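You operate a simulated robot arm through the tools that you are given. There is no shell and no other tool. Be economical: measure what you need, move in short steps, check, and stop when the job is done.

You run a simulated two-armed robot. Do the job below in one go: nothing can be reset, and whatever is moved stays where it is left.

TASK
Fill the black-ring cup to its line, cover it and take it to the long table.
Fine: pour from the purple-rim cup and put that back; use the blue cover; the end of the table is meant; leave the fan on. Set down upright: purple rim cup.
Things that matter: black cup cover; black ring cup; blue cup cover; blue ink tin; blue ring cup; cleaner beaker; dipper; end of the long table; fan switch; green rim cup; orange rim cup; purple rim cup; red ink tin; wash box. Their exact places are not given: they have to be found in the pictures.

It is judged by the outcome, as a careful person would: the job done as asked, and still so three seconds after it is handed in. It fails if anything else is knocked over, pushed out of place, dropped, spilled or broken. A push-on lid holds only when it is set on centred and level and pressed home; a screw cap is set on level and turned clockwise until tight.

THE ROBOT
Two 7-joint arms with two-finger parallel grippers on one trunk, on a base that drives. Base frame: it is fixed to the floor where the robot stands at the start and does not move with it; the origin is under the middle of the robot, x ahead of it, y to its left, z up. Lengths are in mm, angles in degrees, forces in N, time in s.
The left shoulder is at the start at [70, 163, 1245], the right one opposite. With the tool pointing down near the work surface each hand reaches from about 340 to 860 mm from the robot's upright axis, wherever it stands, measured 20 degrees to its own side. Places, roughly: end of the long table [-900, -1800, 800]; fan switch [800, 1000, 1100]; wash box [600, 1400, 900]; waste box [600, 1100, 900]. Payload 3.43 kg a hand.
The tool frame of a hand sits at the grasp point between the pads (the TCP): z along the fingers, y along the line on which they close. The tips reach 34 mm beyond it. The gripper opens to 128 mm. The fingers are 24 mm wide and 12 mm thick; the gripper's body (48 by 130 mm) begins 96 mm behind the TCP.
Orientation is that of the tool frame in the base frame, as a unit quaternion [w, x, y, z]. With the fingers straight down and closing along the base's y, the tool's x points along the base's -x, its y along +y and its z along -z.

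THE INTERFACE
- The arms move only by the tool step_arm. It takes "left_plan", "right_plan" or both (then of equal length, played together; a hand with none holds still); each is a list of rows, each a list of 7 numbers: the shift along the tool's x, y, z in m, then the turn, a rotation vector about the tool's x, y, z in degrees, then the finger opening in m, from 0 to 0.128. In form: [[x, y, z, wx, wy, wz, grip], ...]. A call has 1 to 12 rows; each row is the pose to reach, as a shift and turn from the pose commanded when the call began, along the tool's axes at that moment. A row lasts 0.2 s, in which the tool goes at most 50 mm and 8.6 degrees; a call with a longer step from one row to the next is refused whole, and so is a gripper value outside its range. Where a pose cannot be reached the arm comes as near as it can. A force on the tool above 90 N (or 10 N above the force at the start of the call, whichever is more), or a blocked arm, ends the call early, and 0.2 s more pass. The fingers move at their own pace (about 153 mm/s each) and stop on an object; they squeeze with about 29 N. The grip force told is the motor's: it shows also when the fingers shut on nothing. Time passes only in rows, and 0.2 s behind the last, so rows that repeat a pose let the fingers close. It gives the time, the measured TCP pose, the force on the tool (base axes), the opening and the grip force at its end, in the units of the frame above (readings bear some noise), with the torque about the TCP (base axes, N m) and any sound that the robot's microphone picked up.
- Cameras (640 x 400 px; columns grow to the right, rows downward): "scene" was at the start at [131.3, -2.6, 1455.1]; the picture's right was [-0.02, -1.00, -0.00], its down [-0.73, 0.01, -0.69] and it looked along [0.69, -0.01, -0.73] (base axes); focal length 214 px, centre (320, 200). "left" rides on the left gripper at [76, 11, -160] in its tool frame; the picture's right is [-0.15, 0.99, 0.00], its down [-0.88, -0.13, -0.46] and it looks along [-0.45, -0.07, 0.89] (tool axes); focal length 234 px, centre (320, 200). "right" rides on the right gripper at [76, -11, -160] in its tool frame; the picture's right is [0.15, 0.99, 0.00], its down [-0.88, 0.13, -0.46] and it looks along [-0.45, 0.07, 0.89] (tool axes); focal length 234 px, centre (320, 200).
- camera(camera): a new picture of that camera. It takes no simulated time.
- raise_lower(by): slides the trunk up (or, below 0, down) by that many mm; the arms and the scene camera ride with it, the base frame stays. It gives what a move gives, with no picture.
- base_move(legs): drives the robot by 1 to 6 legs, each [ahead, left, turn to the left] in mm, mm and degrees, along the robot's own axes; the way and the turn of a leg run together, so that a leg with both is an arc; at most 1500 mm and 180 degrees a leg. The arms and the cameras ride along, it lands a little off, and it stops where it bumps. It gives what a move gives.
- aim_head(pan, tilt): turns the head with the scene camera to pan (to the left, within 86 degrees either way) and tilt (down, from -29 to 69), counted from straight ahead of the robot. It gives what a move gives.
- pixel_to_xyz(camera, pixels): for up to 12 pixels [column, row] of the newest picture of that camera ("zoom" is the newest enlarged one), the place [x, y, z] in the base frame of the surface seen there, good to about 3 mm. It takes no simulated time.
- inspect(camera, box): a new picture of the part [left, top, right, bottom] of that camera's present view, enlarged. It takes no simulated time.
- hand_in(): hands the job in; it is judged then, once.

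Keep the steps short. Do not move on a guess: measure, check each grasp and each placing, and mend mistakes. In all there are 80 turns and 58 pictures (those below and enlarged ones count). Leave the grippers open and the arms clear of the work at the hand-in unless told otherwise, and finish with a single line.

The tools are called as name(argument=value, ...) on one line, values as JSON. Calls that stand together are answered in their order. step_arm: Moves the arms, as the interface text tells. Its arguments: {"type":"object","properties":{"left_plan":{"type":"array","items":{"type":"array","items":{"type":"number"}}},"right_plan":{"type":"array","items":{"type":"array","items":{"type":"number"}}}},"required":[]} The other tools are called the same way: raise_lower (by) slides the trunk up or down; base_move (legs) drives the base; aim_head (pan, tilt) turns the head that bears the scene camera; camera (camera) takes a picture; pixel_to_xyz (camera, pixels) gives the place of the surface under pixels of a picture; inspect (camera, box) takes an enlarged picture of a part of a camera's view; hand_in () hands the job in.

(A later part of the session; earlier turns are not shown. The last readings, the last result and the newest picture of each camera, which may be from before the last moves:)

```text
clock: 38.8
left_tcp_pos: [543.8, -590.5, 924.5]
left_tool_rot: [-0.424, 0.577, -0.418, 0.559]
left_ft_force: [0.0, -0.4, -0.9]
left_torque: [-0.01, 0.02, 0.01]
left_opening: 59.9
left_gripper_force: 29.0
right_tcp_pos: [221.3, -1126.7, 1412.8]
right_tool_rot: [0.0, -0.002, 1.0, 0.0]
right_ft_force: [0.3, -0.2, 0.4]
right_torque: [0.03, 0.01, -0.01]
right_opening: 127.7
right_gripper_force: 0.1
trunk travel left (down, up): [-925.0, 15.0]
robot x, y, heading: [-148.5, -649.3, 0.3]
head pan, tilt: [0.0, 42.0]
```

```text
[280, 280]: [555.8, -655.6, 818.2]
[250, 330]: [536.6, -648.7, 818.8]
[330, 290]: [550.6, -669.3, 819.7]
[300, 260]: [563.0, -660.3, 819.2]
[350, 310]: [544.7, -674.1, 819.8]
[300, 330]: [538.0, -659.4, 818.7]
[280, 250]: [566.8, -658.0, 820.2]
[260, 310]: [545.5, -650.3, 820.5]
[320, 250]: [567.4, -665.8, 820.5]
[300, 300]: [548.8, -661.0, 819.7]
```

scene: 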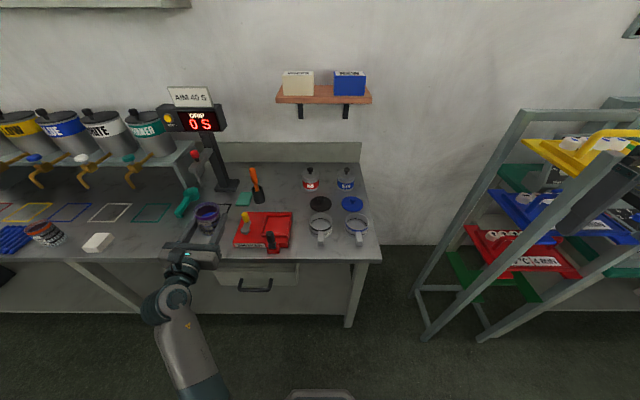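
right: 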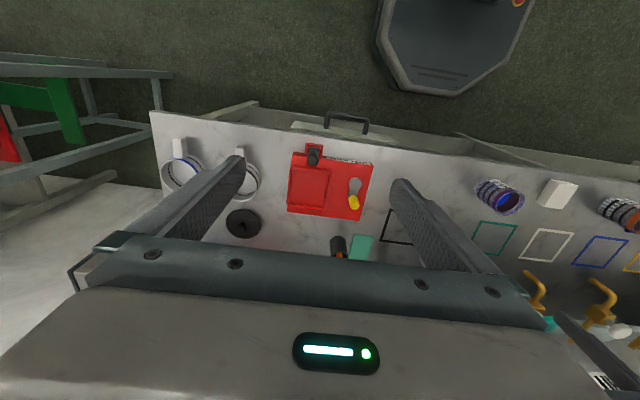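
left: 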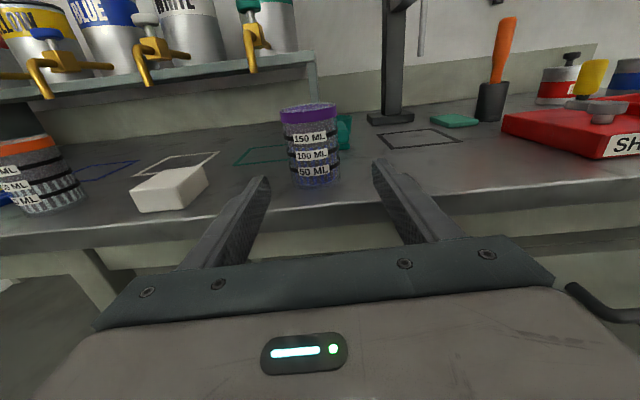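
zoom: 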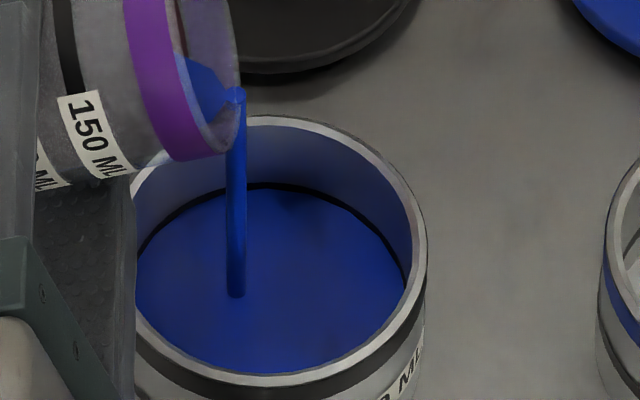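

Level ≈819.6, at the line's middle. Roll the cup back upright now.

step_arm(left_plan=[[0, 0, 0, 0, 0, -8, 0.04], [0, 0, 0, 0, 0, -16, 0.04], [0, 0, 0, 0, 0, -24, 0.04], [0, 0, 0, 0, 0, -32, 0.04], [0, 0, 0, 0, 0, -40, 0.04], [0, 0, 0, 0, 0, -48, 0.04], [0, 0, 0, 0, 0, -56, 0.04], [0, 0, 0, 0, 0, -64, 0.04], [0, 0, 0, 0, 0, -72, 0.04], [0, 0, 0, 0, 0, -73.2, 0.04], [0, 0, 0, 0, 0, -73.2, 0.04]])

inspect(camera="scene", box=[304, 236, 344, 261])

pixel_to_xyz(camera="zoom", pixels=[[300, 280], [290, 330], [330, 290], [300, 260], [350, 310], [300, 330], [300, 250], [280, 310], [320, 250], [300, 300], [262, 187], [300, 190]])

```text
clock: 41.2
left_tcp_pos: [543.5, -591.5, 924.6]
left_tool_rot: [-0.007, 0.712, 0.009, 0.702]
left_ft_force: [0.4, 1.0, -0.2]
left_torque: [-0.01, -0.02, -0.02]
left_opening: 59.8
left_gripper_force: 29.1
right_tcp_pos: [221.6, -1127.4, 1412.8]
right_tool_rot: [0.0, -0.002, 1.0, 0.0]
right_ft_force: [-0.4, -0.5, 0.7]
right_torque: [0.01, 0.03, 0.0]
right_opening: 127.8
right_gripper_force: 0.2
trunk travel left (down, up): [-925.0, 15.0]
robot x, y, heading: [-145.9, -651.3, 0.3]
head pan, tilt: [0.0, 42.0]
```

```text
16.00 times, centred on (324, 248) of scene
```

zoom: 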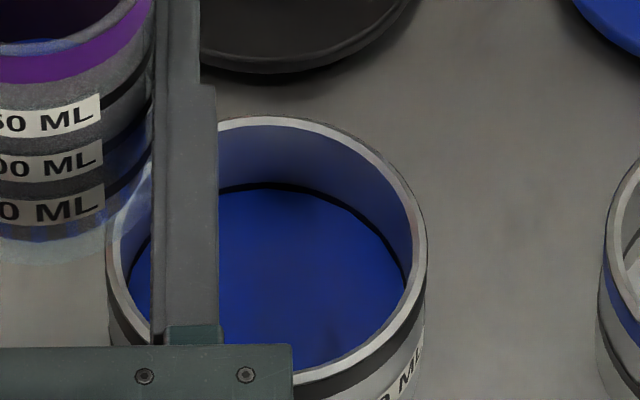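

```text
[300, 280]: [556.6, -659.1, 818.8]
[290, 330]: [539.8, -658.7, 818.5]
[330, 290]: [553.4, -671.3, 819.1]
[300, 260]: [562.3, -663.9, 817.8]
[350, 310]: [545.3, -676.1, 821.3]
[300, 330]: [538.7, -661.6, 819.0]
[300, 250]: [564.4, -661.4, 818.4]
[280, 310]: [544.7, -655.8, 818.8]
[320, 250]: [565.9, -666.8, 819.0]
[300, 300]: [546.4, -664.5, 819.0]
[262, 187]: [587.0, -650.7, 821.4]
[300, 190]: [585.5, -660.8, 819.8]
```

Level ≈819.2 against the line at ≈819.9: filled to its line. Now the purple cup goes back: lift, retract and shift left over the bench front.

step_arm(left_plan=[[0.025, 0, 0, 0, 0.4, 0, 0.04], [0.05, 0, -0.01, 0, 0.8, 0, 0.04], [0.05, -0.025, -0.025, 0, 0.8, 0, 0.04], [0.05, -0.055, -0.04, 0, 0.8, 0, 0.04], [0.05, -0.085, -0.055, 0, 0.8, 0, 0.04], [0.05, -0.12, -0.07, 0, 0.8, 0, 0.04], [0.05, -0.155, -0.085, 0, 0.8, 0, 0.04], [0.05, -0.19, -0.1, 0, 0.8, 0, 0.04], [0.05, -0.215, -0.108, 0, 0.8, 0, 0.04], [0.05, -0.23, -0.108, 0, 0.8, 0, 0.04], [0.05, -0.23, -0.108, 0, 0.8, 0, 0.04]])

base_move(legs=[[0, 350, 0]])

camera(camera="scene")

```text
clock: 43.6
left_tcp_pos: [432.2, -363.0, 975.6]
left_tool_rot: [-0.006, 0.707, 0.007, 0.707]
left_ft_force: [0.4, -0.3, -1.5]
left_torque: [0.02, 0.02, -0.04]
left_opening: 59.7
left_gripper_force: 29.0
right_tcp_pos: [219.7, -1126.6, 1413.2]
right_tool_rot: [-0.001, -0.003, 1.0, 0.001]
right_ft_force: [0.3, 0.4, 0.1]
right_torque: [-0.02, -0.01, 0.02]
right_opening: 127.8
right_gripper_force: 0.1
trunk travel left (down, up): [-925.0, 15.0]
robot x, y, heading: [-147.4, -651.4, 0.1]
head pan, tilt: [0.0, 42.0]
```

```text
clock: 45.9
left_tcp_pos: [432.1, -14.4, 974.8]
left_tool_rot: [-0.005, 0.708, 0.006, 0.706]
left_ft_force: [0.0, -0.6, -1.1]
left_torque: [-0.02, -0.02, 0.03]
left_opening: 59.8
left_gripper_force: 29.0
right_tcp_pos: [219.0, -779.5, 1413.2]
right_tool_rot: [0.0, -0.002, 1.0, 0.0]
right_ft_force: [0.2, -0.8, 0.6]
right_torque: [0.02, -0.01, -0.01]
right_opening: 128.0
right_gripper_force: 0.0
trunk travel left (down, up): [-925.0, 15.0]
robot x, y, heading: [-152.3, -297.1, 0.3]
head pan, tilt: [0.0, 42.0]
```

```text
29 pictures are left
```

scene: 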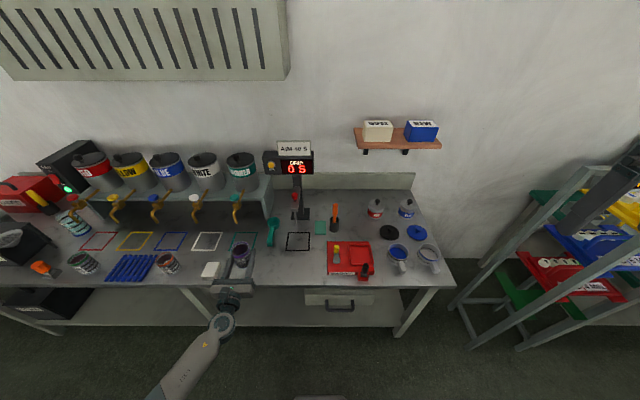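

Position is good. I lower it to its original place (475, −12.5, 844).

step_arm(left_plan=[[-0.01, -0.002, 0.022, 0, 0, 0, 0.04], [-0.03, -0.002, 0.043, 0, 0, 0, 0.04], [-0.06, -0.002, 0.043, 0, 0, 0, 0.04], [-0.09, -0.002, 0.043, 0, 0, 0, 0.04], [-0.11, -0.002, 0.043, 0, 0, 0, 0.04], [-0.122, -0.002, 0.043, 0, 0, 0, 0.04], [-0.126, -0.002, 0.043, 0, 0, 0, 0.04], [-0.126, -0.002, 0.043, 0, 0, 0, 0.04]])

step_arm(left_plan=[[-0.002, 0, 0, 0, 0, 0, 0.04], [-0.004, 0, 0, 0, 0, 0, 0.04], [-0.005, 0, 0, 0, 0, 0, 0.04], [-0.005, 0, 0, 0, 0, 0, 0.04]])

inspect(camera="scene", box=[200, 230, 280, 280])

```text
clock: 47.7
left_tcp_pos: [472.2, -10.8, 849.0]
left_tool_rot: [-0.005, 0.708, 0.007, 0.706]
left_ft_force: [-0.7, 0.3, -0.4]
left_torque: [-0.03, 0.0, 0.01]
left_opening: 59.8
left_gripper_force: 28.9
right_tcp_pos: [219.5, -777.0, 1414.0]
right_tool_rot: [0.0, -0.002, 1.0, 0.0]
right_ft_force: [0.2, 0.3, -0.2]
right_torque: [-0.02, 0.03, -0.03]
right_opening: 127.9
right_gripper_force: 0.2
trunk travel left (down, up): [-925.0, 15.0]
robot x, y, heading: [-148.6, -299.8, 0.3]
head pan, tilt: [0.0, 42.0]
```

```text
clock: 48.7
left_tcp_pos: [473.1, -10.0, 844.9]
left_tool_rot: [-0.005, 0.708, 0.008, 0.707]
left_ft_force: [0.3, 0.5, 2.2]
left_torque: [0.1, 0.0, 0.03]
left_opening: 59.9
left_gripper_force: 28.5
right_tcp_pos: [218.3, -776.4, 1412.9]
right_tool_rot: [0.0, -0.003, 1.0, 0.0]
right_ft_force: [0.0, 0.3, -1.0]
right_torque: [0.0, 0.02, 0.0]
right_opening: 128.0
right_gripper_force: 0.1
trunk travel left (down, up): [-925.0, 15.0]
robot x, y, heading: [-148.5, -303.0, 0.5]
head pan, tilt: [0.0, 42.0]
```

```text
8.00 times, centred on (240, 255) of scene
```

zoom: 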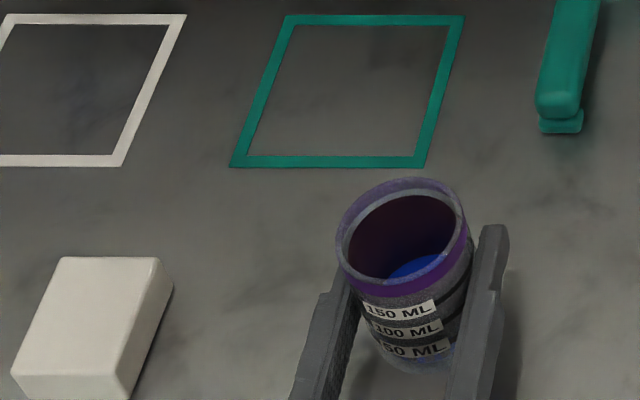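

It touches down (+2.2 N). Open the fingers and back straight out.

step_arm(left_plan=[[0, 0, 0, 0, 0, 0, 0.07], [0, 0, 0, 0, 0, 0, 0.09], [0, 0, 0, 0, 0, 0, 0.09], [0, 0, -0.02, 0, 0, 0, 0.09], [0, 0, -0.05, 0, 0, 0, 0.09], [0, 0, -0.08, 0, 0, 0, 0.09], [0, 0, -0.11, 0, 0, 0, 0.09], [0, 0, -0.14, 0, 0, 0, 0.09], [0, 0, -0.14, 0, 0, 0, 0.09]])

inspect(camera="scene", box=[200, 230, 280, 280])

```text
clock: 50.7
left_tcp_pos: [332.7, -13.1, 844.0]
left_tool_rot: [-0.005, 0.708, 0.008, 0.706]
left_ft_force: [0.1, -0.5, 0.4]
left_torque: [0.01, 0.01, 0.01]
left_opening: 89.9
left_gripper_force: 0.1
right_tcp_pos: [219.8, -777.1, 1414.3]
right_tool_rot: [0.0, -0.002, 1.0, 0.0]
right_ft_force: [0.2, 0.0, -0.3]
right_torque: [-0.02, -0.01, -0.01]
right_opening: 128.1
right_gripper_force: 0.0
trunk travel left (down, up): [-925.0, 15.0]
robot x, y, heading: [-149.1, -304.8, 0.1]
head pan, tilt: [0.0, 42.0]
```

```text
8.00 times, centred on (240, 255) of scene
```

zoom: 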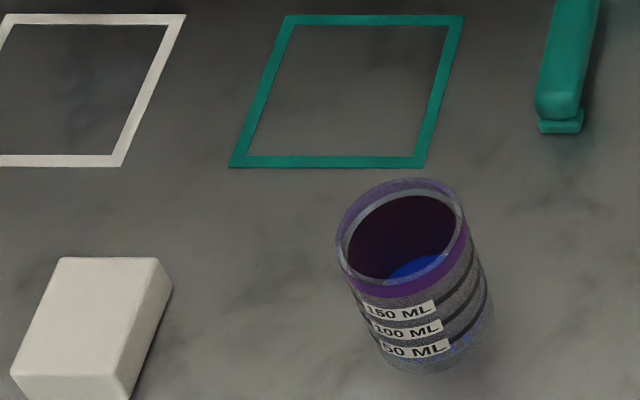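

The purple-rim cup stands upright where it was. I raise and retract the left hand, then drive to in front of the covers.

step_arm(left_plan=[[0.01, 0, -0.03, 0, 0, 0, 0.09], [0.03, 0, -0.06, 0, 0, 0, 0.09], [0.06, 0, -0.08, 0, 0, 0, 0.09], [0.1, 0, -0.08, 0, 0, 0, 0.09], [0.14, 0, -0.08, 0, 0, 0, 0.09], [0.18, 0, -0.08, 0, 0, 0, 0.09], [0.2, 0, -0.08, 0, 0, 0, 0.09], [0.2, 0, -0.08, 0, 0, 0, 0.09]])

base_move(legs=[[0, -320, 0], [130, 0, 0]])

aim_head(pan=-10, tilt=52)

camera(camera="scene")

```text
clock: 52.5
left_tcp_pos: [253.4, -13.2, 1044.9]
left_tool_rot: [-0.007, 0.708, 0.008, 0.706]
left_ft_force: [0.3, -0.8, 0.1]
left_torque: [0.01, 0.01, 0.03]
left_opening: 90.0
left_gripper_force: 0.0
right_tcp_pos: [219.6, -777.3, 1412.6]
right_tool_rot: [0.0, -0.002, 1.0, 0.0]
right_ft_force: [0.1, -0.2, 0.3]
right_torque: [-0.02, -0.02, -0.04]
right_opening: 128.1
right_gripper_force: 0.0
trunk travel left (down, up): [-925.0, 15.0]
robot x, y, heading: [-153.3, -303.1, 0.5]
head pan, tilt: [0.0, 42.0]
```

```text
clock: 55.5
left_tcp_pos: [384.5, -336.3, 1045.5]
left_tool_rot: [-0.004, 0.707, 0.006, 0.707]
left_ft_force: [-0.5, -0.1, -0.4]
left_torque: [0.02, 0.01, -0.01]
left_opening: 90.2
left_gripper_force: 0.0
right_tcp_pos: [345.7, -1098.1, 1413.8]
right_tool_rot: [0.001, 0.0, 1.0, 0.0]
right_ft_force: [-1.4, -0.3, 0.1]
right_torque: [0.01, -0.01, 0.01]
right_opening: 128.0
right_gripper_force: 0.1
trunk travel left (down, up): [-925.0, 15.0]
robot x, y, heading: [-19.6, -619.3, 0.2]
head pan, tilt: [0.0, 42.0]
```

```text
clock: 56.2
left_tcp_pos: [388.0, -335.0, 1044.3]
left_tool_rot: [-0.004, 0.708, 0.006, 0.706]
left_ft_force: [-0.7, -0.5, -0.3]
left_torque: [-0.01, 0.0, 0.01]
left_opening: 89.9
left_gripper_force: 0.0
right_tcp_pos: [348.8, -1097.0, 1413.6]
right_tool_rot: [0.0, 0.0, 1.0, 0.0]
right_ft_force: [-0.3, -0.2, 0.2]
right_torque: [0.04, 0.01, -0.02]
right_opening: 128.3
right_gripper_force: 0.0
trunk travel left (down, up): [-925.0, 15.0]
robot x, y, heading: [-21.0, -619.9, 0.2]
head pan, tilt: [-10.0, 52.0]
```

```text
26 pictures are left
```

scene: 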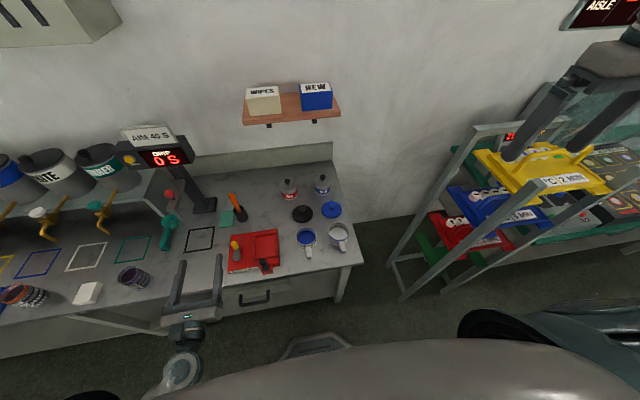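

Now a close look at the cup and the blue cover from here.

inspect(camera="scene", box=[284, 196, 364, 246])

pixel_to_xyz(camera="zoom", pixels=[[378, 88], [378, 105], [300, 120], [455, 105], [380, 160], [360, 60], [175, 252], [100, 300], [253, 300], [180, 240], [175, 375], [180, 395]])

```text
8.00 times, centred on (324, 221) of scene
```

zoom: 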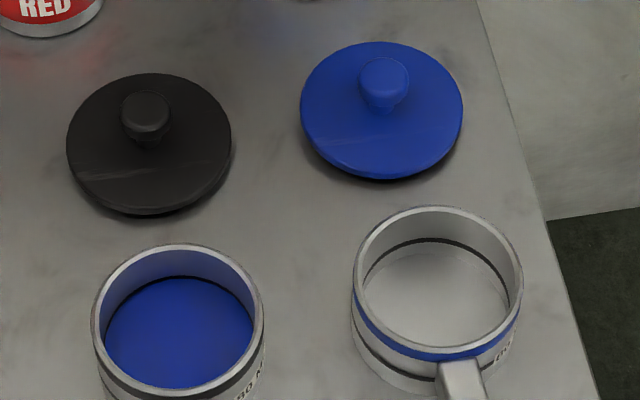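

```text
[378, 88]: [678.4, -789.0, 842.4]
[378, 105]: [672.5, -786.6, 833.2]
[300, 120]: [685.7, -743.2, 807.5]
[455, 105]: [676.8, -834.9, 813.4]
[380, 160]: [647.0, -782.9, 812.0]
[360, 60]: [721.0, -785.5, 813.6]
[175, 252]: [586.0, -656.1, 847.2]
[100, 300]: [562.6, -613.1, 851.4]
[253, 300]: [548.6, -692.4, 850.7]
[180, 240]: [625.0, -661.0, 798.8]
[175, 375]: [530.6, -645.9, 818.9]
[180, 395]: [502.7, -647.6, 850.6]
```

Cover: disc centre ≈(682, −789), top 813, knob top 843. I bring the right hand over it in steps; I also check where the wall shelf is.

pixel_to_xyz(camera="scene", pixels=[[270, 118], [320, 112], [315, 103], [290, 92], [338, 115], [322, 182], [288, 188]])

step_arm(right_plan=[[-0.02, 0.03, 0.025, 0, 0, 0, 0.07], [-0.045, 0.058, 0.053, 0, 0, 0, 0.07], [-0.07, 0.086, 0.081, 0, 0, 0, 0.07], [-0.095, 0.114, 0.11, 0, 0, 0, 0.07], [-0.12, 0.142, 0.139, 0, 0, 0, 0.07], [-0.145, 0.17, 0.168, 0, 0, 0, 0.07], [-0.17, 0.2, 0.197, 0, 0, 0, 0.07], [-0.195, 0.229, 0.226, 0, 0, 0, 0.07], [-0.22, 0.258, 0.255, 0, 0, 0, 0.07], [-0.24, 0.285, 0.284, 0, 0, 0, 0.07], [-0.251, 0.308, 0.313, 0, 0, 0, 0.07], [-0.251, 0.308, 0.313, 0, 0, 0, 0.07]])

camera(camera="right")

```text
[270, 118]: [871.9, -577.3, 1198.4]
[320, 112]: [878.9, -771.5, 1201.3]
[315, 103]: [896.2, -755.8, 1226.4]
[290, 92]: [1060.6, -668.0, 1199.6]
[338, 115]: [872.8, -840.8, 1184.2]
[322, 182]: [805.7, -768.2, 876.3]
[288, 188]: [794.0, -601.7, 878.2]
```

```text
clock: 58.8
left_tcp_pos: [387.6, -333.9, 1043.4]
left_tool_rot: [-0.004, 0.708, 0.005, 0.706]
left_ft_force: [0.3, 0.2, -0.1]
left_torque: [-0.01, 0.0, 0.0]
left_opening: 90.1
left_gripper_force: 0.0
right_tcp_pos: [565.2, -843.6, 1150.7]
right_tool_rot: [0.0, -0.001, 1.0, 0.001]
right_ft_force: [0.2, -0.3, -0.8]
right_torque: [-0.02, 0.0, 0.03]
right_opening: 70.1
right_gripper_force: 0.0
right hand out of reach, approached as far as the arm can: row 10, 11, 12
trunk travel left (down, up): [-925.0, 15.0]
robot x, y, heading: [-16.8, -621.9, 0.1]
head pan, tilt: [-10.0, 52.0]
```

```text
24 pictures are left
```

right: 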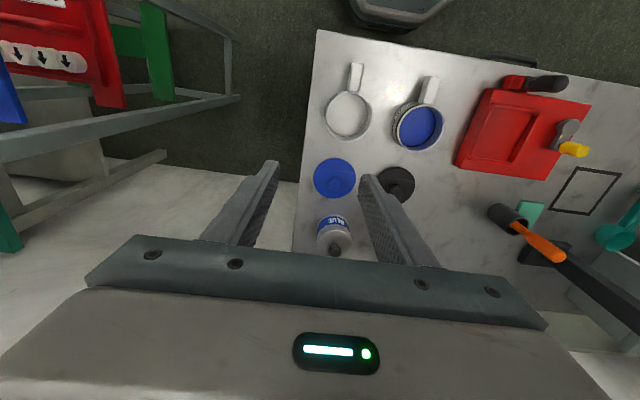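

The trunk is too high for this reach. Nothing is under either hand, so I lower the trunk by 150 mm and retry.

raise_lower(by=-150)

step_arm(right_plan=[[-0.02, 0.01, 0, 0, 0, 0, 0.07], [-0.04, 0.02, 0, 0, 0, 0, 0.07], [-0.06, 0.03, 0, 0, 0, 0, 0.07], [-0.08, 0.04, 0, 0, 0, 0, 0.07], [-0.1, 0.05, 0, 0, 0, 0, 0.07], [-0.115, 0.055, 0, 0, 0, 0, 0.07], [-0.115, 0.055, 0, 0, 0, 0, 0.07]])

camera(camera="right")

```text
clock: 60.6
left_tcp_pos: [387.1, -333.9, 894.9]
left_tool_rot: [-0.003, 0.708, 0.006, 0.706]
left_ft_force: [-0.9, 0.2, -0.6]
left_torque: [0.0, 0.01, 0.03]
left_opening: 90.1
left_gripper_force: 0.0
right_tcp_pos: [564.5, -843.0, 1001.4]
right_tool_rot: [0.001, -0.001, 1.0, 0.001]
right_ft_force: [0.0, -0.7, -0.3]
right_torque: [0.02, 0.03, 0.02]
right_opening: 69.8
right_gripper_force: 0.2
trunk travel left (down, up): [-775.0, 165.0]
robot x, y, heading: [-15.8, -616.2, 0.5]
head pan, tilt: [-10.0, 52.0]
```

```text
clock: 62.2
left_tcp_pos: [386.6, -333.7, 893.8]
left_tool_rot: [-0.004, 0.708, 0.005, 0.707]
left_ft_force: [-1.2, -0.3, -0.1]
left_torque: [0.0, -0.01, 0.0]
left_opening: 89.8
left_gripper_force: 0.0
right_tcp_pos: [614.9, -851.8, 1042.3]
right_tool_rot: [0.001, -0.001, 1.0, 0.0]
right_ft_force: [0.8, -0.3, 0.0]
right_torque: [-0.01, 0.03, -0.01]
right_opening: 69.9
right_gripper_force: 0.0
right hand out of reach, approached as far as the arm can: row 1, 2, 3, 4, 5, 6, 7
trunk travel left (down, up): [-775.0, 165.0]
robot x, y, heading: [-17.3, -620.3, -0.1]
head pan, tilt: [-10.0, 52.0]
```

```text
23 pictures are left
```

right: 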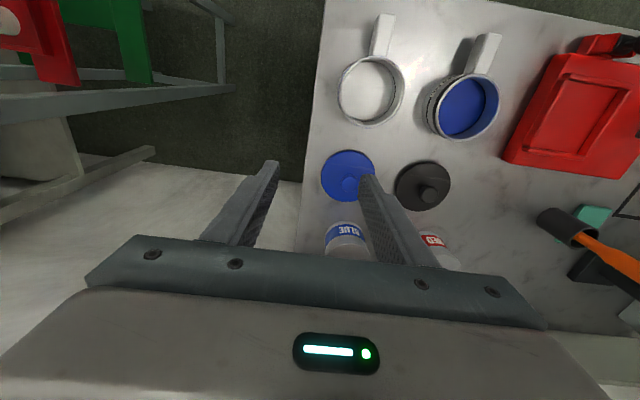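

The reach is limited at this height relative to the shoulder. I lower the hand straight first and see how it responds.

step_arm(right_plan=[[0, 0, 0.02, 0, 0, 0, 0.07], [0, 0, 0.04, 0, 0, 0, 0.07], [0, 0, 0.06, 0, 0, 0, 0.07], [0, 0, 0.08, 0, 0, 0, 0.07], [0, 0, 0.08, 0, 0, 0, 0.07]])

```text
clock: 63.4
left_tcp_pos: [386.6, -334.2, 894.1]
left_tool_rot: [-0.004, 0.708, 0.006, 0.706]
left_ft_force: [0.2, -0.5, -0.6]
left_torque: [-0.01, 0.0, 0.0]
left_opening: 89.9
left_gripper_force: 0.0
right_tcp_pos: [591.8, -873.9, 990.6]
right_tool_rot: [0.001, -0.001, 1.0, 0.001]
right_ft_force: [0.1, 0.1, -0.1]
right_torque: [0.01, 0.0, 0.0]
right_opening: 70.0
right_gripper_force: 0.0
right hand out of reach, approached as far as the arm can: row 1, 2, 3, 4, 5
trunk travel left (down, up): [-775.0, 165.0]
robot x, y, heading: [-13.6, -621.5, 0.1]
head pan, tilt: [-10.0, 52.0]
```

The hand is at its reach boundary toward the inside. Placing the cover about 20° to the right of the robot should help, so I shift the base 70 left and 30 forward.

base_move(legs=[[0, 70, 0], [30, 0, 0]])

step_arm(right_plan=[[0, 0, 0, 0, 0, 0, 0.07], [-0.02, 0, 0.02, 0, 0, 0, 0.07], [-0.04, 0, 0.04, 0, 0, 0, 0.07], [-0.06, 0, 0.04, 0, 0, 0, 0.07], [-0.06, 0, 0.04, 0, 0, 0, 0.07]])

camera(camera="scene")

```text
clock: 64.8
left_tcp_pos: [412.8, -265.3, 895.6]
left_tool_rot: [-0.004, 0.707, 0.005, 0.707]
left_ft_force: [-0.7, -0.1, -0.1]
left_torque: [0.01, 0.01, 0.03]
left_opening: 90.1
left_gripper_force: 0.0
right_tcp_pos: [616.6, -807.2, 991.2]
right_tool_rot: [0.003, 0.0, 1.0, 0.002]
right_ft_force: [0.4, 0.0, 0.3]
right_torque: [0.06, -0.04, 0.0]
right_opening: 69.9
right_gripper_force: 0.0
trunk travel left (down, up): [-775.0, 165.0]
robot x, y, heading: [14.2, -549.6, -0.1]
head pan, tilt: [-10.0, 52.0]
```

```text
clock: 66.0
left_tcp_pos: [415.5, -265.6, 895.5]
left_tool_rot: [-0.003, 0.709, 0.006, 0.706]
left_ft_force: [-0.6, -0.2, -0.6]
left_torque: [0.01, 0.02, -0.03]
left_opening: 89.8
left_gripper_force: 0.1
right_tcp_pos: [639.8, -832.1, 982.2]
right_tool_rot: [0.003, 0.0, 1.0, 0.001]
right_ft_force: [0.6, -0.7, -0.2]
right_torque: [0.0, 0.0, 0.03]
right_opening: 70.0
right_gripper_force: 0.1
right hand out of reach, approached as far as the arm can: row 2, 3, 4, 5
trunk travel left (down, up): [-775.0, 165.0]
robot x, y, heading: [10.1, -545.3, 0.1]
head pan, tilt: [-10.0, 52.0]
```

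```text
22 pictures are left
```

scene: 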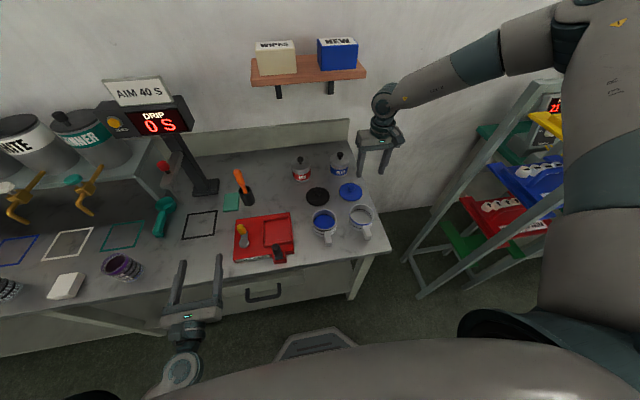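

The right elbow has swung far out and seems to be at a wrist limit. The knob is round, so the hand's yaw is free: I try a yaw and then move ahead.

step_arm(right_plan=[[0, 0, 0, 0, 0, 8, 0.07], [0, 0, 0, 0, 0, 16, 0.07], [0, 0, 0, 0, 0, 24, 0.07], [0, 0, 0, 0, 0, 32, 0.07], [-0.02, 0, 0, 0, 0, 32, 0.07], [-0.04, 0.02, 0, 0, 0, 32, 0.07], [-0.04, 0.04, 0, 0, 0, 32, 0.07], [-0.04, 0.04, 0, 0, 0, 32, 0.07]])

```text
clock: 67.8
left_tcp_pos: [415.9, -265.9, 893.4]
left_tool_rot: [-0.004, 0.708, 0.005, 0.706]
left_ft_force: [1.0, -0.2, -0.3]
left_torque: [0.01, 0.01, 0.01]
left_opening: 89.9
left_gripper_force: 0.0
right_tcp_pos: [650.4, -819.4, 1007.7]
right_tool_rot: [0.002, 0.276, 0.961, 0.001]
right_ft_force: [0.1, 0.5, 0.1]
right_torque: [-0.01, -0.03, -0.02]
right_opening: 70.0
right_gripper_force: 0.0
right hand out of reach, approached as far as the arm can: row 5, 6, 7, 8
trunk travel left (down, up): [-775.0, 165.0]
robot x, y, heading: [9.6, -549.4, 0.1]
head pan, tilt: [-10.0, 52.0]
```

Yawing that way doesn't help. I try the opposite yaw, then a small move toward the cover.

step_arm(right_plan=[[0, 0, 0, 0, 0, -8, 0.07], [0, 0, 0, 0, 0, -16, 0.07], [0, 0, 0, 0, 0, -24, 0.07], [0, 0, 0, 0, 0, -32, 0.07], [0, 0, 0, 0, 0, -40, 0.07], [0, 0, 0, 0, 0, -48, 0.07], [0, 0, 0, 0, 0, -56, 0.07], [0, 0, 0, 0, 0, -64, 0.07], [0, 0, 0, 0, 0, -72, 0.07], [-0.004, 0.02, 0.015, 0, 0, -72, 0.07], [-0.0095, 0.041, 0.03, 0, 0, -72, 0.07], [-0.0095, 0.041, 0.03, 0, 0, -72, 0.07]])

```text
clock: 70.4
left_tcp_pos: [415.3, -264.1, 894.4]
left_tool_rot: [-0.004, 0.708, 0.006, 0.706]
left_ft_force: [0.4, 0.5, -0.2]
left_torque: [-0.01, 0.04, -0.01]
left_opening: 90.2
left_gripper_force: 0.0
right_tcp_pos: [646.0, -818.1, 1004.6]
right_tool_rot: [0.002, -0.342, 0.94, 0.0]
right_ft_force: [0.6, 0.7, -0.6]
right_torque: [0.0, -0.01, -0.02]
right_opening: 70.2
right_gripper_force: 0.0
right hand out of reach, approached as far as the arm can: row 10, 11, 12
trunk travel left (down, up): [-775.0, 165.0]
robot x, y, heading: [8.8, -547.4, -0.0]
head pan, tilt: [-10.0, 52.0]
```

The right arm's elbow-out posture won't reach there, but the left arm's elbow-down posture reached well. I change plan: fold the right arm back, raise the trunk 150 mm and pitch the left hand to point down.

raise_lower(by=150)

step_arm(left_plan=[[0, 0, 0, 0, -8.2, 0, 0.07], [0, 0, 0, 0, -16.4, 0, 0.07], [0, 0, 0, 0, -24.6, 0, 0.07], [0, 0, 0, 0, -32.8, 0, 0.07], [0, 0, 0, 0, -41, 0, 0.07], [0, 0, 0, 0, -49.2, 0, 0.07], [0, 0, 0, 0, -57.4, 0, 0.07], [0, 0, 0, 0, -65.6, 0, 0.07], [0, 0, 0, 0, -73.8, 0, 0.07], [0, 0, 0, 0, -82, 0, 0.07], [0, 0, 0, 0, -90, 0, 0.07], [0, 0, 0, 0, -90, 0, 0.07]], right_plan=[[0.025, 0.011, -0.009, 0, 0, 3.6, 0.07], [0.049, 0.022, -0.018, 0, 0, 7.2, 0.07], [0.074, 0.033, -0.027, 0, 0, 10.9, 0.07], [0.099, 0.044, -0.036, 0, 0, 14.5, 0.07], [0.124, 0.055, -0.045, 0, 0, 18, 0.07], [0.148, 0.066, -0.054, 0, 0, 21.8, 0.07], [0.173, 0.077, -0.063, 0, 0, 25.4, 0.07], [0.198, 0.088, -0.072, 0, 0, 29, 0.07], [0.222, 0.099, -0.081, 0, 0, 32.7, 0.07], [0.247, 0.11, -0.09, 0, 0, 36, 0.07], [0.272, 0.121, -0.1, 0, 0, 40, 0.07], [0.272, 0.121, -0.1, 0, 0, 40, 0.07]])

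camera(camera="scene")

```text
clock: 72.2
left_tcp_pos: [415.6, -264.3, 1044.3]
left_tool_rot: [-0.004, 0.708, 0.007, 0.706]
left_ft_force: [0.2, -0.3, -1.0]
left_torque: [0.0, -0.02, 0.04]
left_opening: 89.9
left_gripper_force: 0.1
right_tcp_pos: [646.1, -817.1, 1154.8]
right_tool_rot: [0.002, -0.341, 0.94, 0.0]
right_ft_force: [-0.3, 0.4, 0.0]
right_torque: [0.01, -0.01, 0.0]
right_opening: 70.1
right_gripper_force: 0.1
trunk travel left (down, up): [-925.0, 15.0]
robot x, y, heading: [12.9, -549.6, 0.0]
head pan, tilt: [-10.0, 52.0]
```

```text
clock: 74.8
left_tcp_pos: [416.4, -263.4, 1043.3]
left_tool_rot: [0.002, 1.0, 0.008, -0.002]
left_ft_force: [0.1, -0.5, -0.4]
left_torque: [0.0, 0.01, 0.0]
left_opening: 70.0
left_gripper_force: 0.0
left hand out of reach, approached as far as the arm can: row 4, 5, 6, 7, 8
right_tcp_pos: [368.5, -901.7, 1255.2]
right_tool_rot: [0.001, 0.001, 1.0, 0.001]
right_ft_force: [0.3, -0.5, -0.2]
right_torque: [0.0, 0.04, 0.0]
right_opening: 70.1
right_gripper_force: 0.0
right hand out of reach, approached as far as the arm can: row 11, 12
trunk travel left (down, up): [-925.0, 15.0]
robot x, y, heading: [10.3, -549.5, 0.2]
head pan, tilt: [-10.0, 52.0]
```

```text
21 pictures are left
```

scene: 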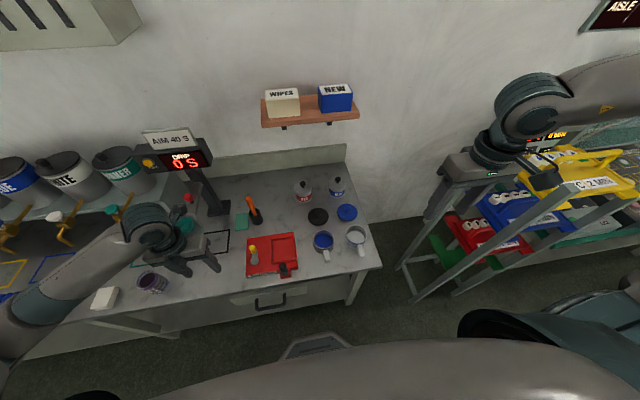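

The left hand now points down. I drive 280 mm to the right so the cover is in front of the left arm.

base_move(legs=[[0, -280, 0]])

step_arm(left_plan=[[0.02, 0.03, 0, 0, 0, 0, 0.07], [0.05, 0.06, 0, 0, 0, 0, 0.07], [0.08, 0.09, 0, 0, 0, 0, 0.07], [0.11, 0.12, 0, 0, 0, 0, 0.07], [0.14, 0.15, 0, 0, 0, 0, 0.07], [0.17, 0.18, 0, 0, 0, 0, 0.07], [0.2, 0.2, 0.02, 0, 0, 0, 0.07], [0.22, 0.22, 0.04, 0, 0, 0, 0.07], [0.22, 0.22, 0.04, 0, 0, 0, 0.07]])

camera(camera="left")

```text
clock: 76.7
left_tcp_pos: [415.1, -540.2, 1043.7]
left_tool_rot: [0.003, 1.0, 0.009, -0.002]
left_ft_force: [-0.6, -0.1, -0.2]
left_torque: [-0.04, 0.03, -0.03]
left_opening: 70.0
left_gripper_force: 0.1
right_tcp_pos: [371.4, -1178.5, 1255.8]
right_tool_rot: [0.002, -0.002, 1.0, 0.001]
right_ft_force: [0.0, -0.1, 0.7]
right_torque: [-0.04, 0.03, 0.01]
right_opening: 69.6
right_gripper_force: 0.0
trunk travel left (down, up): [-925.0, 15.0]
robot x, y, heading: [11.4, -827.3, 0.3]
head pan, tilt: [-10.0, 52.0]
```

```text
clock: 78.7
left_tcp_pos: [637.9, -757.8, 1003.5]
left_tool_rot: [0.002, 1.0, 0.009, -0.001]
left_ft_force: [0.5, 0.4, -0.1]
left_torque: [0.02, -0.02, -0.01]
left_opening: 70.1
left_gripper_force: 0.0
right_tcp_pos: [370.1, -1179.7, 1254.8]
right_tool_rot: [0.001, -0.002, 1.0, 0.001]
right_ft_force: [-0.5, 0.8, 0.5]
right_torque: [0.0, 0.0, -0.03]
right_opening: 70.2
right_gripper_force: 0.0
trunk travel left (down, up): [-925.0, 15.0]
robot x, y, heading: [7.6, -829.2, 0.4]
head pan, tilt: [-10.0, 52.0]
```

```text
20 pictures are left
```

left: 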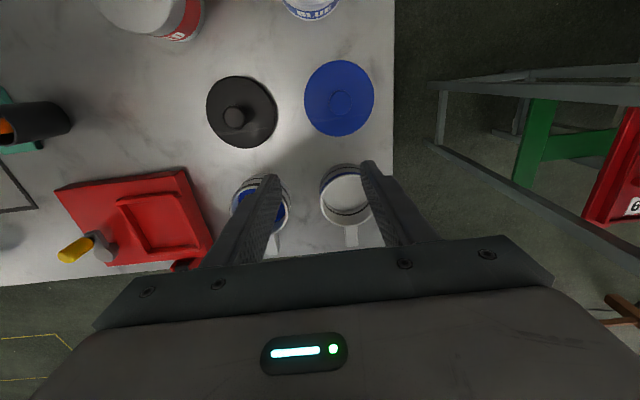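

The left hand reaches freely. Measuring the cover and cup from this overhead view.

pixel_to_xyz(camera="left", pixels=[[341, 102], [306, 97], [372, 97], [340, 63], [336, 133], [330, 104], [352, 102], [341, 92], [341, 113]])

step_arm(left_plan=[[0.015, 0.01, 0.02, 0, 0, 0, 0.07], [0.03, 0.02, 0.04, 0, 0, 0, 0.07], [0.042, 0.03, 0.06, 0, 0, 0, 0.07], [0.042, 0.03, 0.08, 0, 0, 0, 0.07], [0.042, 0.03, 0.08, 0, 0, 0, 0.07]])

camera(camera="left")

```text
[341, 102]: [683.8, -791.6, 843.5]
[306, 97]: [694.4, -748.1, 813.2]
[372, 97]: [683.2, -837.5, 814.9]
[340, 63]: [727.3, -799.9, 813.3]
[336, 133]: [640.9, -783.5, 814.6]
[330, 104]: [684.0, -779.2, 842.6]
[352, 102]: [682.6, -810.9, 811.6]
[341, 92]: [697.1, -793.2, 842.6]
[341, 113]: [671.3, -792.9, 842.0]
```

```text
clock: 79.9
left_tcp_pos: [680.5, -788.3, 924.1]
left_tool_rot: [0.002, 1.0, 0.009, -0.002]
left_ft_force: [0.2, -0.8, -0.7]
left_torque: [-0.01, -0.03, 0.03]
left_opening: 69.9
left_gripper_force: 0.0
right_tcp_pos: [371.2, -1179.5, 1255.0]
right_tool_rot: [0.0, -0.001, 1.0, 0.001]
right_ft_force: [0.5, 0.1, 0.0]
right_torque: [0.0, 0.0, 0.0]
right_opening: 69.9
right_gripper_force: 0.0
trunk travel left (down, up): [-925.0, 15.0]
robot x, y, heading: [12.1, -828.9, 0.0]
head pan, tilt: [-10.0, 52.0]
```

```text
19 pictures are left
```

left: 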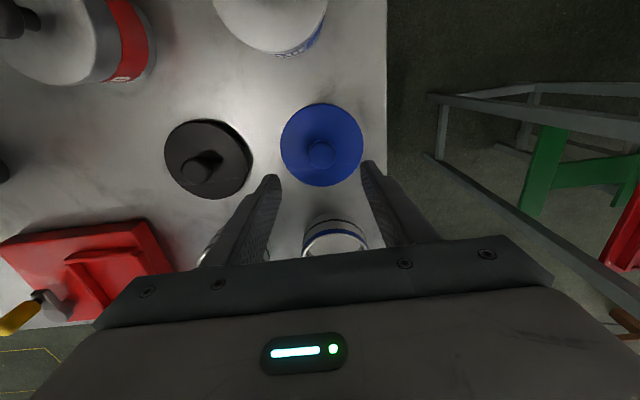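

Knob centre is (684, −792). I correct 4 mm each way, lower to z 851 (tips just above the disc) and close on the knob.

step_arm(left_plan=[[0.0035, 0.004, 0.02, 0, 0, 0, 0.07], [0.0035, 0.004, 0.045, 0, 0, 0, 0.07], [0.0035, 0.004, 0.065, 0, 0, 0, 0.07], [0.0035, 0.004, 0.073, 0, 0, 0, 0.07], [0.0035, 0.004, 0.073, 0, 0, 0, 0.07], [0.0035, 0.004, 0.073, 0, 0, 0, 0.045], [0.0035, 0.004, 0.073, 0, 0, 0, 0.01], [0.0035, 0.004, 0.073, 0, 0, 0, 0.01], [0.0035, 0.004, 0.073, 0, 0, 0, 0.01]])

camera(camera="left")

```text
clock: 81.9
left_tcp_pos: [684.6, -792.0, 850.8]
left_tool_rot: [0.002, 1.0, 0.008, -0.001]
left_ft_force: [0.1, 0.4, -0.8]
left_torque: [0.02, 0.03, 0.05]
left_opening: 28.2
left_gripper_force: 29.3
right_tcp_pos: [371.7, -1181.0, 1254.2]
right_tool_rot: [0.001, -0.001, 1.0, 0.0]
right_ft_force: [-0.5, -0.9, 0.2]
right_torque: [0.01, 0.0, -0.02]
right_opening: 70.2
right_gripper_force: 0.1
trunk travel left (down, up): [-925.0, 15.0]
robot x, y, heading: [13.9, -830.8, 0.2]
head pan, tilt: [-10.0, 52.0]
```

```text
18 pictures are left
```

left: 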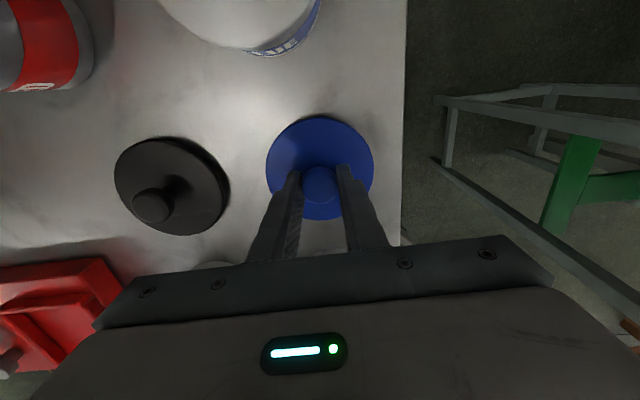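

Knob gripped (28.2 mm). I lift 70 mm and measure the cup's rim once more from the scene camera.

step_arm(left_plan=[[0, 0, -0.015, 0, 0, 0, 0.01], [0, 0, -0.035, 0, 0, 0, 0.01], [0, 0, -0.06, 0, 0, 0, 0.01], [0, 0, -0.08, 0, 0, 0, 0.01], [0, 0, -0.08, 0, 0, 0, 0.01]])

aim_head(pan=10, tilt=48)

camera(camera="scene")

```text
clock: 83.1
left_tcp_pos: [683.6, -792.2, 929.2]
left_tool_rot: [0.002, 1.0, 0.008, -0.001]
left_ft_force: [0.3, -0.8, 0.0]
left_torque: [0.01, 0.03, -0.01]
left_opening: 28.1
left_gripper_force: 28.8
right_tcp_pos: [370.5, -1181.2, 1255.9]
right_tool_rot: [0.001, -0.002, 1.0, 0.002]
right_ft_force: [0.1, 0.5, -0.6]
right_torque: [-0.01, -0.01, -0.02]
right_opening: 69.8
right_gripper_force: 0.1
trunk travel left (down, up): [-925.0, 15.0]
robot x, y, heading: [11.3, -825.8, 0.0]
head pan, tilt: [-10.0, 52.0]
```

```text
clock: 83.9
left_tcp_pos: [684.7, -792.2, 929.5]
left_tool_rot: [0.002, 1.0, 0.009, -0.001]
left_ft_force: [0.5, -0.3, -1.2]
left_torque: [0.0, -0.01, -0.02]
left_opening: 28.1
left_gripper_force: 29.4
right_tcp_pos: [369.7, -1181.0, 1255.0]
right_tool_rot: [0.001, -0.002, 1.0, 0.002]
right_ft_force: [-0.3, 0.1, 0.1]
right_torque: [0.02, 0.02, 0.02]
right_opening: 70.3
right_gripper_force: 0.0
trunk travel left (down, up): [-925.0, 15.0]
robot x, y, heading: [15.4, -830.1, 0.1]
head pan, tilt: [10.0, 48.0]
```

```text
17 pictures are left
```

scene: 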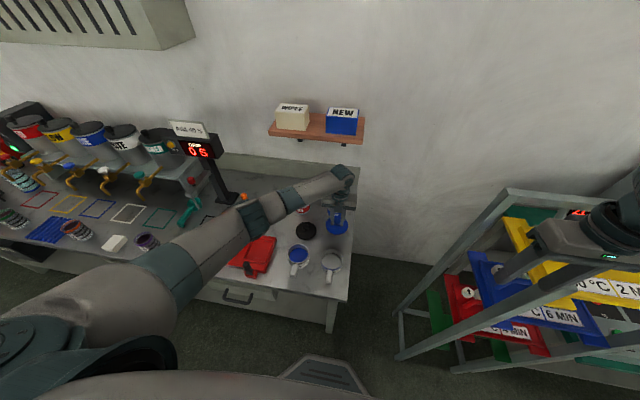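

The cover is lifted level. Enlarge the cup for the rim.

inspect(camera="scene", box=[280, 236, 320, 261])

```text
16.00 times, centred on (300, 248) of scene
```

zoom: 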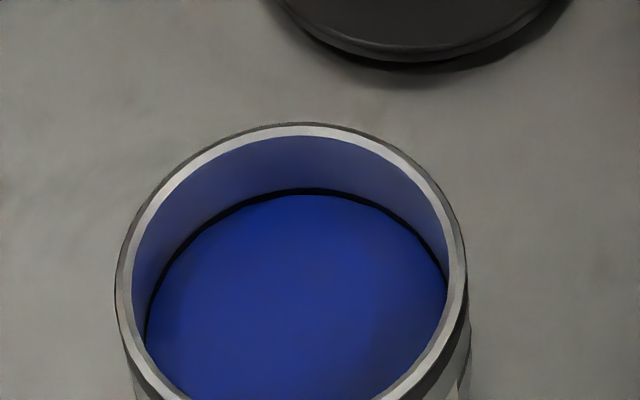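

pixel_to_xyz(camera="zoom", pixels=[[290, 130], [180, 180], [124, 280], [140, 360], [390, 158], [440, 215], [459, 290], [440, 350], [220, 150], [340, 136], [410, 385], [165, 392]])

```text
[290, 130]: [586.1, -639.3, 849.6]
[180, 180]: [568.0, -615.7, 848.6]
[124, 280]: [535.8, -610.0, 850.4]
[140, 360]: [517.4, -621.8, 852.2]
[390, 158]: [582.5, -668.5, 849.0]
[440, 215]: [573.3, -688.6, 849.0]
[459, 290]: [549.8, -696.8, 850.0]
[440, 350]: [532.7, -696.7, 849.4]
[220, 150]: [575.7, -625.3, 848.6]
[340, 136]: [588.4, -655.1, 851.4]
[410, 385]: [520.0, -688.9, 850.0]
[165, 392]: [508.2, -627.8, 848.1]
```

Fitting the circle gives the cup centre at (545.3, −652), rim 850. I carry the cover over it at clearance height.

step_arm(left_plan=[[-0.018, -0.018, -0.01, 0, 0, 0, 0.01], [-0.043, -0.045, -0.01, 0, 0, 0, 0.01], [-0.069, -0.072, -0.01, 0, 0, 0, 0.01], [-0.095, -0.099, -0.01, 0, 0, 0, 0.01], [-0.118, -0.123, -0.01, 0, 0, 0, 0.01], [-0.132, -0.137, -0.01, 0, 0, 0, 0.01], [-0.137, -0.1424, -0.01, 0, 0, 0, 0.01], [-0.137, -0.1424, -0.01, 0, 0, 0, 0.01], [-0.137, -0.1424, -0.01, 0, 0, 0, 0.01]])

inspect(camera="scene", box=[270, 220, 334, 260])

```text
clock: 85.9
left_tcp_pos: [544.1, -651.7, 939.6]
left_tool_rot: [0.001, 1.0, 0.009, -0.002]
left_ft_force: [0.0, 0.0, -1.1]
left_torque: [-0.01, 0.0, -0.01]
left_opening: 28.2
left_gripper_force: 29.4
right_tcp_pos: [370.1, -1179.8, 1255.0]
right_tool_rot: [0.001, -0.002, 1.0, 0.002]
right_ft_force: [0.0, 0.0, 0.0]
right_torque: [0.0, -0.01, -0.01]
right_opening: 69.7
right_gripper_force: 0.1
trunk travel left (down, up): [-925.0, 15.0]
robot x, y, heading: [11.4, -828.0, -0.0]
head pan, tilt: [10.0, 48.0]
```

```text
10.00 times, centred on (302, 240) of scene
```

zoom: 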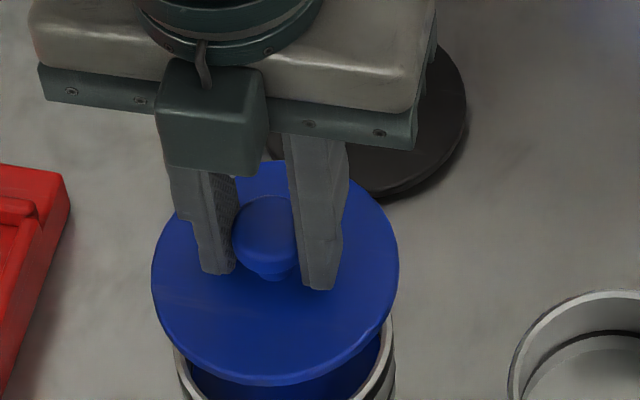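

Checking the cover's own centre in the air.

pixel_to_xyz(camera="zoom", pixels=[[158, 265], [393, 262], [275, 372], [262, 168], [180, 330], [370, 330], [262, 222], [378, 205]])

step_arm(left_plan=[[0.001, 0, 0.01, 0, 0, 0, 0.01], [0.001, 0, 0.02, 0, 0, 0, 0.01], [0.001, 0, 0.025, 0, 0, 0, 0.01], [0.001, 0, 0.025, 0, 0, 0, 0.01]])

```text
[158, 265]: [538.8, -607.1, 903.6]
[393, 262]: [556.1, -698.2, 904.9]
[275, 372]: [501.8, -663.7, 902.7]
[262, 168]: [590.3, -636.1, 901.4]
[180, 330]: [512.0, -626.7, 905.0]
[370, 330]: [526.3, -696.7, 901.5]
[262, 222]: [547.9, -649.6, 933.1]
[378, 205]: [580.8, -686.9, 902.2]
```

```text
clock: 86.9
left_tcp_pos: [545.6, -651.8, 915.7]
left_tool_rot: [0.001, 1.0, 0.008, -0.002]
left_ft_force: [0.1, 0.5, -0.1]
left_torque: [-0.03, 0.01, -0.04]
left_opening: 28.2
left_gripper_force: 29.3
right_tcp_pos: [372.8, -1180.3, 1255.1]
right_tool_rot: [0.001, -0.002, 1.0, 0.0]
right_ft_force: [0.1, -0.3, 0.7]
right_torque: [0.04, 0.03, -0.02]
right_opening: 70.3
right_gripper_force: 0.1
trunk travel left (down, up): [-925.0, 15.0]
robot x, y, heading: [12.8, -826.3, 0.1]
head pan, tilt: [10.0, 48.0]
```

The cover is level and its centre matches the cup's within 2 mm. I lower slowly onto the rim, expecting contact near TCP z 901.

step_arm(left_plan=[[-0.0012, 0, 0.004, 0, 0, 0, 0.01], [-0.0012, 0, 0.008, 0, 0, 0, 0.01], [-0.0012, 0, 0.011, 0, 0, 0, 0.01], [-0.0012, 0, 0.014, 0, 0, 0, 0.01], [-0.0012, 0, 0.016, 0, 0, 0, 0.01], [-0.0012, 0, 0.016, 0, 0, 0, 0.01]])

inspect(camera="scene", box=[270, 225, 334, 265])

```text
clock: 88.3
left_tcp_pos: [544.1, -651.4, 900.3]
left_tool_rot: [0.002, 1.0, 0.009, -0.002]
left_ft_force: [-0.7, 0.1, 0.0]
left_torque: [0.0, 0.01, 0.01]
left_opening: 28.0
left_gripper_force: 29.2
right_tcp_pos: [370.1, -1179.7, 1254.4]
right_tool_rot: [0.0, -0.002, 1.0, 0.0]
right_ft_force: [-0.2, -1.1, 0.2]
right_torque: [-0.02, -0.01, 0.02]
right_opening: 70.2
right_gripper_force: 0.1
trunk travel left (down, up): [-925.0, 15.0]
robot x, y, heading: [12.8, -829.8, 0.4]
head pan, tilt: [10.0, 48.0]
```

```text
10.00 times, centred on (302, 245) of scene
```

zoom: 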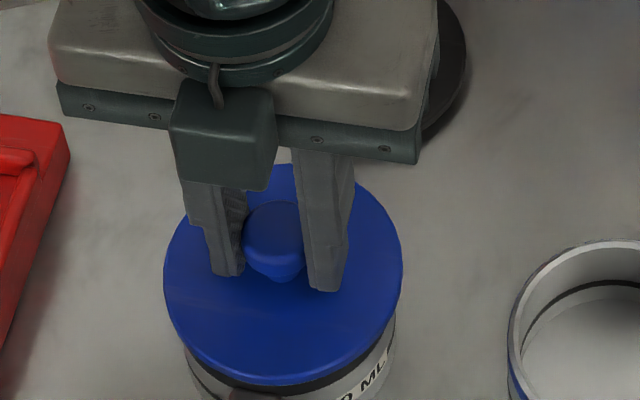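

No force yet; still centred. Continue down in 1–2 mm steps.

step_arm(left_plan=[[0, 0, 0.0015, 0, 0, 0, 0.01], [0, 0, 0.003, 0, 0, 0, 0.01], [0, 0, 0.0045, 0, 0, 0, 0.01], [0, 0, 0.006, 0, 0, 0, 0.01], [0, 0, 0.0075, 0, 0, 0, 0.01], [0, 0, 0.009, 0, 0, 0, 0.01], [0, 0, 0.009, 0, 0, 0, 0.01]])

```text
clock: 89.9
left_tcp_pos: [544.4, -653.6, 892.8]
left_tool_rot: [0.001, 1.0, 0.009, 0.001]
left_ft_force: [-0.5, 1.4, 16.9]
left_torque: [0.05, 0.23, 0.03]
left_opening: 28.1
left_gripper_force: 29.0
right_tcp_pos: [369.4, -1180.1, 1255.2]
right_tool_rot: [0.002, -0.002, 1.0, 0.002]
right_ft_force: [-0.2, -0.1, 0.1]
right_torque: [0.0, -0.01, -0.04]
right_opening: 70.1
right_gripper_force: 0.1
trunk travel left (down, up): [-925.0, 15.0]
robot x, y, heading: [11.6, -833.4, 0.2]
head pan, tilt: [10.0, 48.0]
```

Contact: 17 N at 893. Press home with rising force.

step_arm(left_plan=[[0, 0, 0.002, 0, 0, 0, 0.01], [0, 0, 0.004, 0, 0, 0, 0.01], [0, 0, 0.007, 0, 0, 0, 0.01], [0, 0, 0.01, 0, 0, 0, 0.01], [0, 0, 0.013, 0, 0, 0, 0.01], [0, 0, 0.013, 0, 0, 0, 0.01]])

inspect(camera="scene", box=[270, 225, 334, 265])

```text
clock: 91.3
left_tcp_pos: [548.1, -653.3, 889.2]
left_tool_rot: [0.004, 1.0, 0.01, 0.004]
left_ft_force: [-25.6, 5.0, 59.3]
left_torque: [0.75, 1.27, 0.15]
left_opening: 28.4
left_gripper_force: 29.2
right_tcp_pos: [366.7, -1179.7, 1255.0]
right_tool_rot: [0.004, -0.003, 1.0, 0.002]
right_ft_force: [0.8, 0.3, 0.2]
right_torque: [0.01, 0.04, -0.01]
right_opening: 69.5
right_gripper_force: 0.0
trunk travel left (down, up): [-925.0, 15.0]
robot x, y, heading: [10.9, -828.7, 0.3]
head pan, tilt: [10.0, 48.0]
stopped in row 6 (left hand): the force on the tool passed its limit at 92 N (the readings are from after the stop); the commanded pose is now the measured one
```

```text
10.00 times, centred on (302, 245) of scene
```

zoom: 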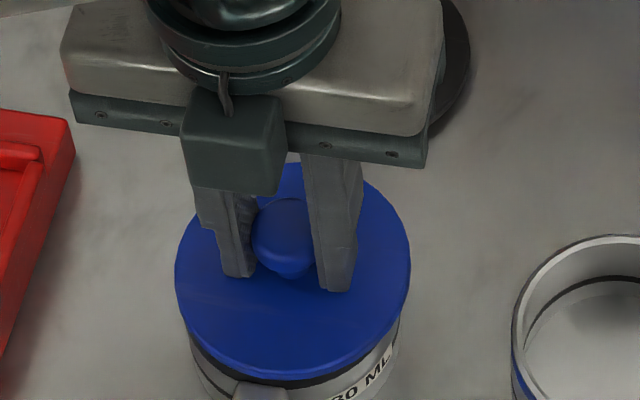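

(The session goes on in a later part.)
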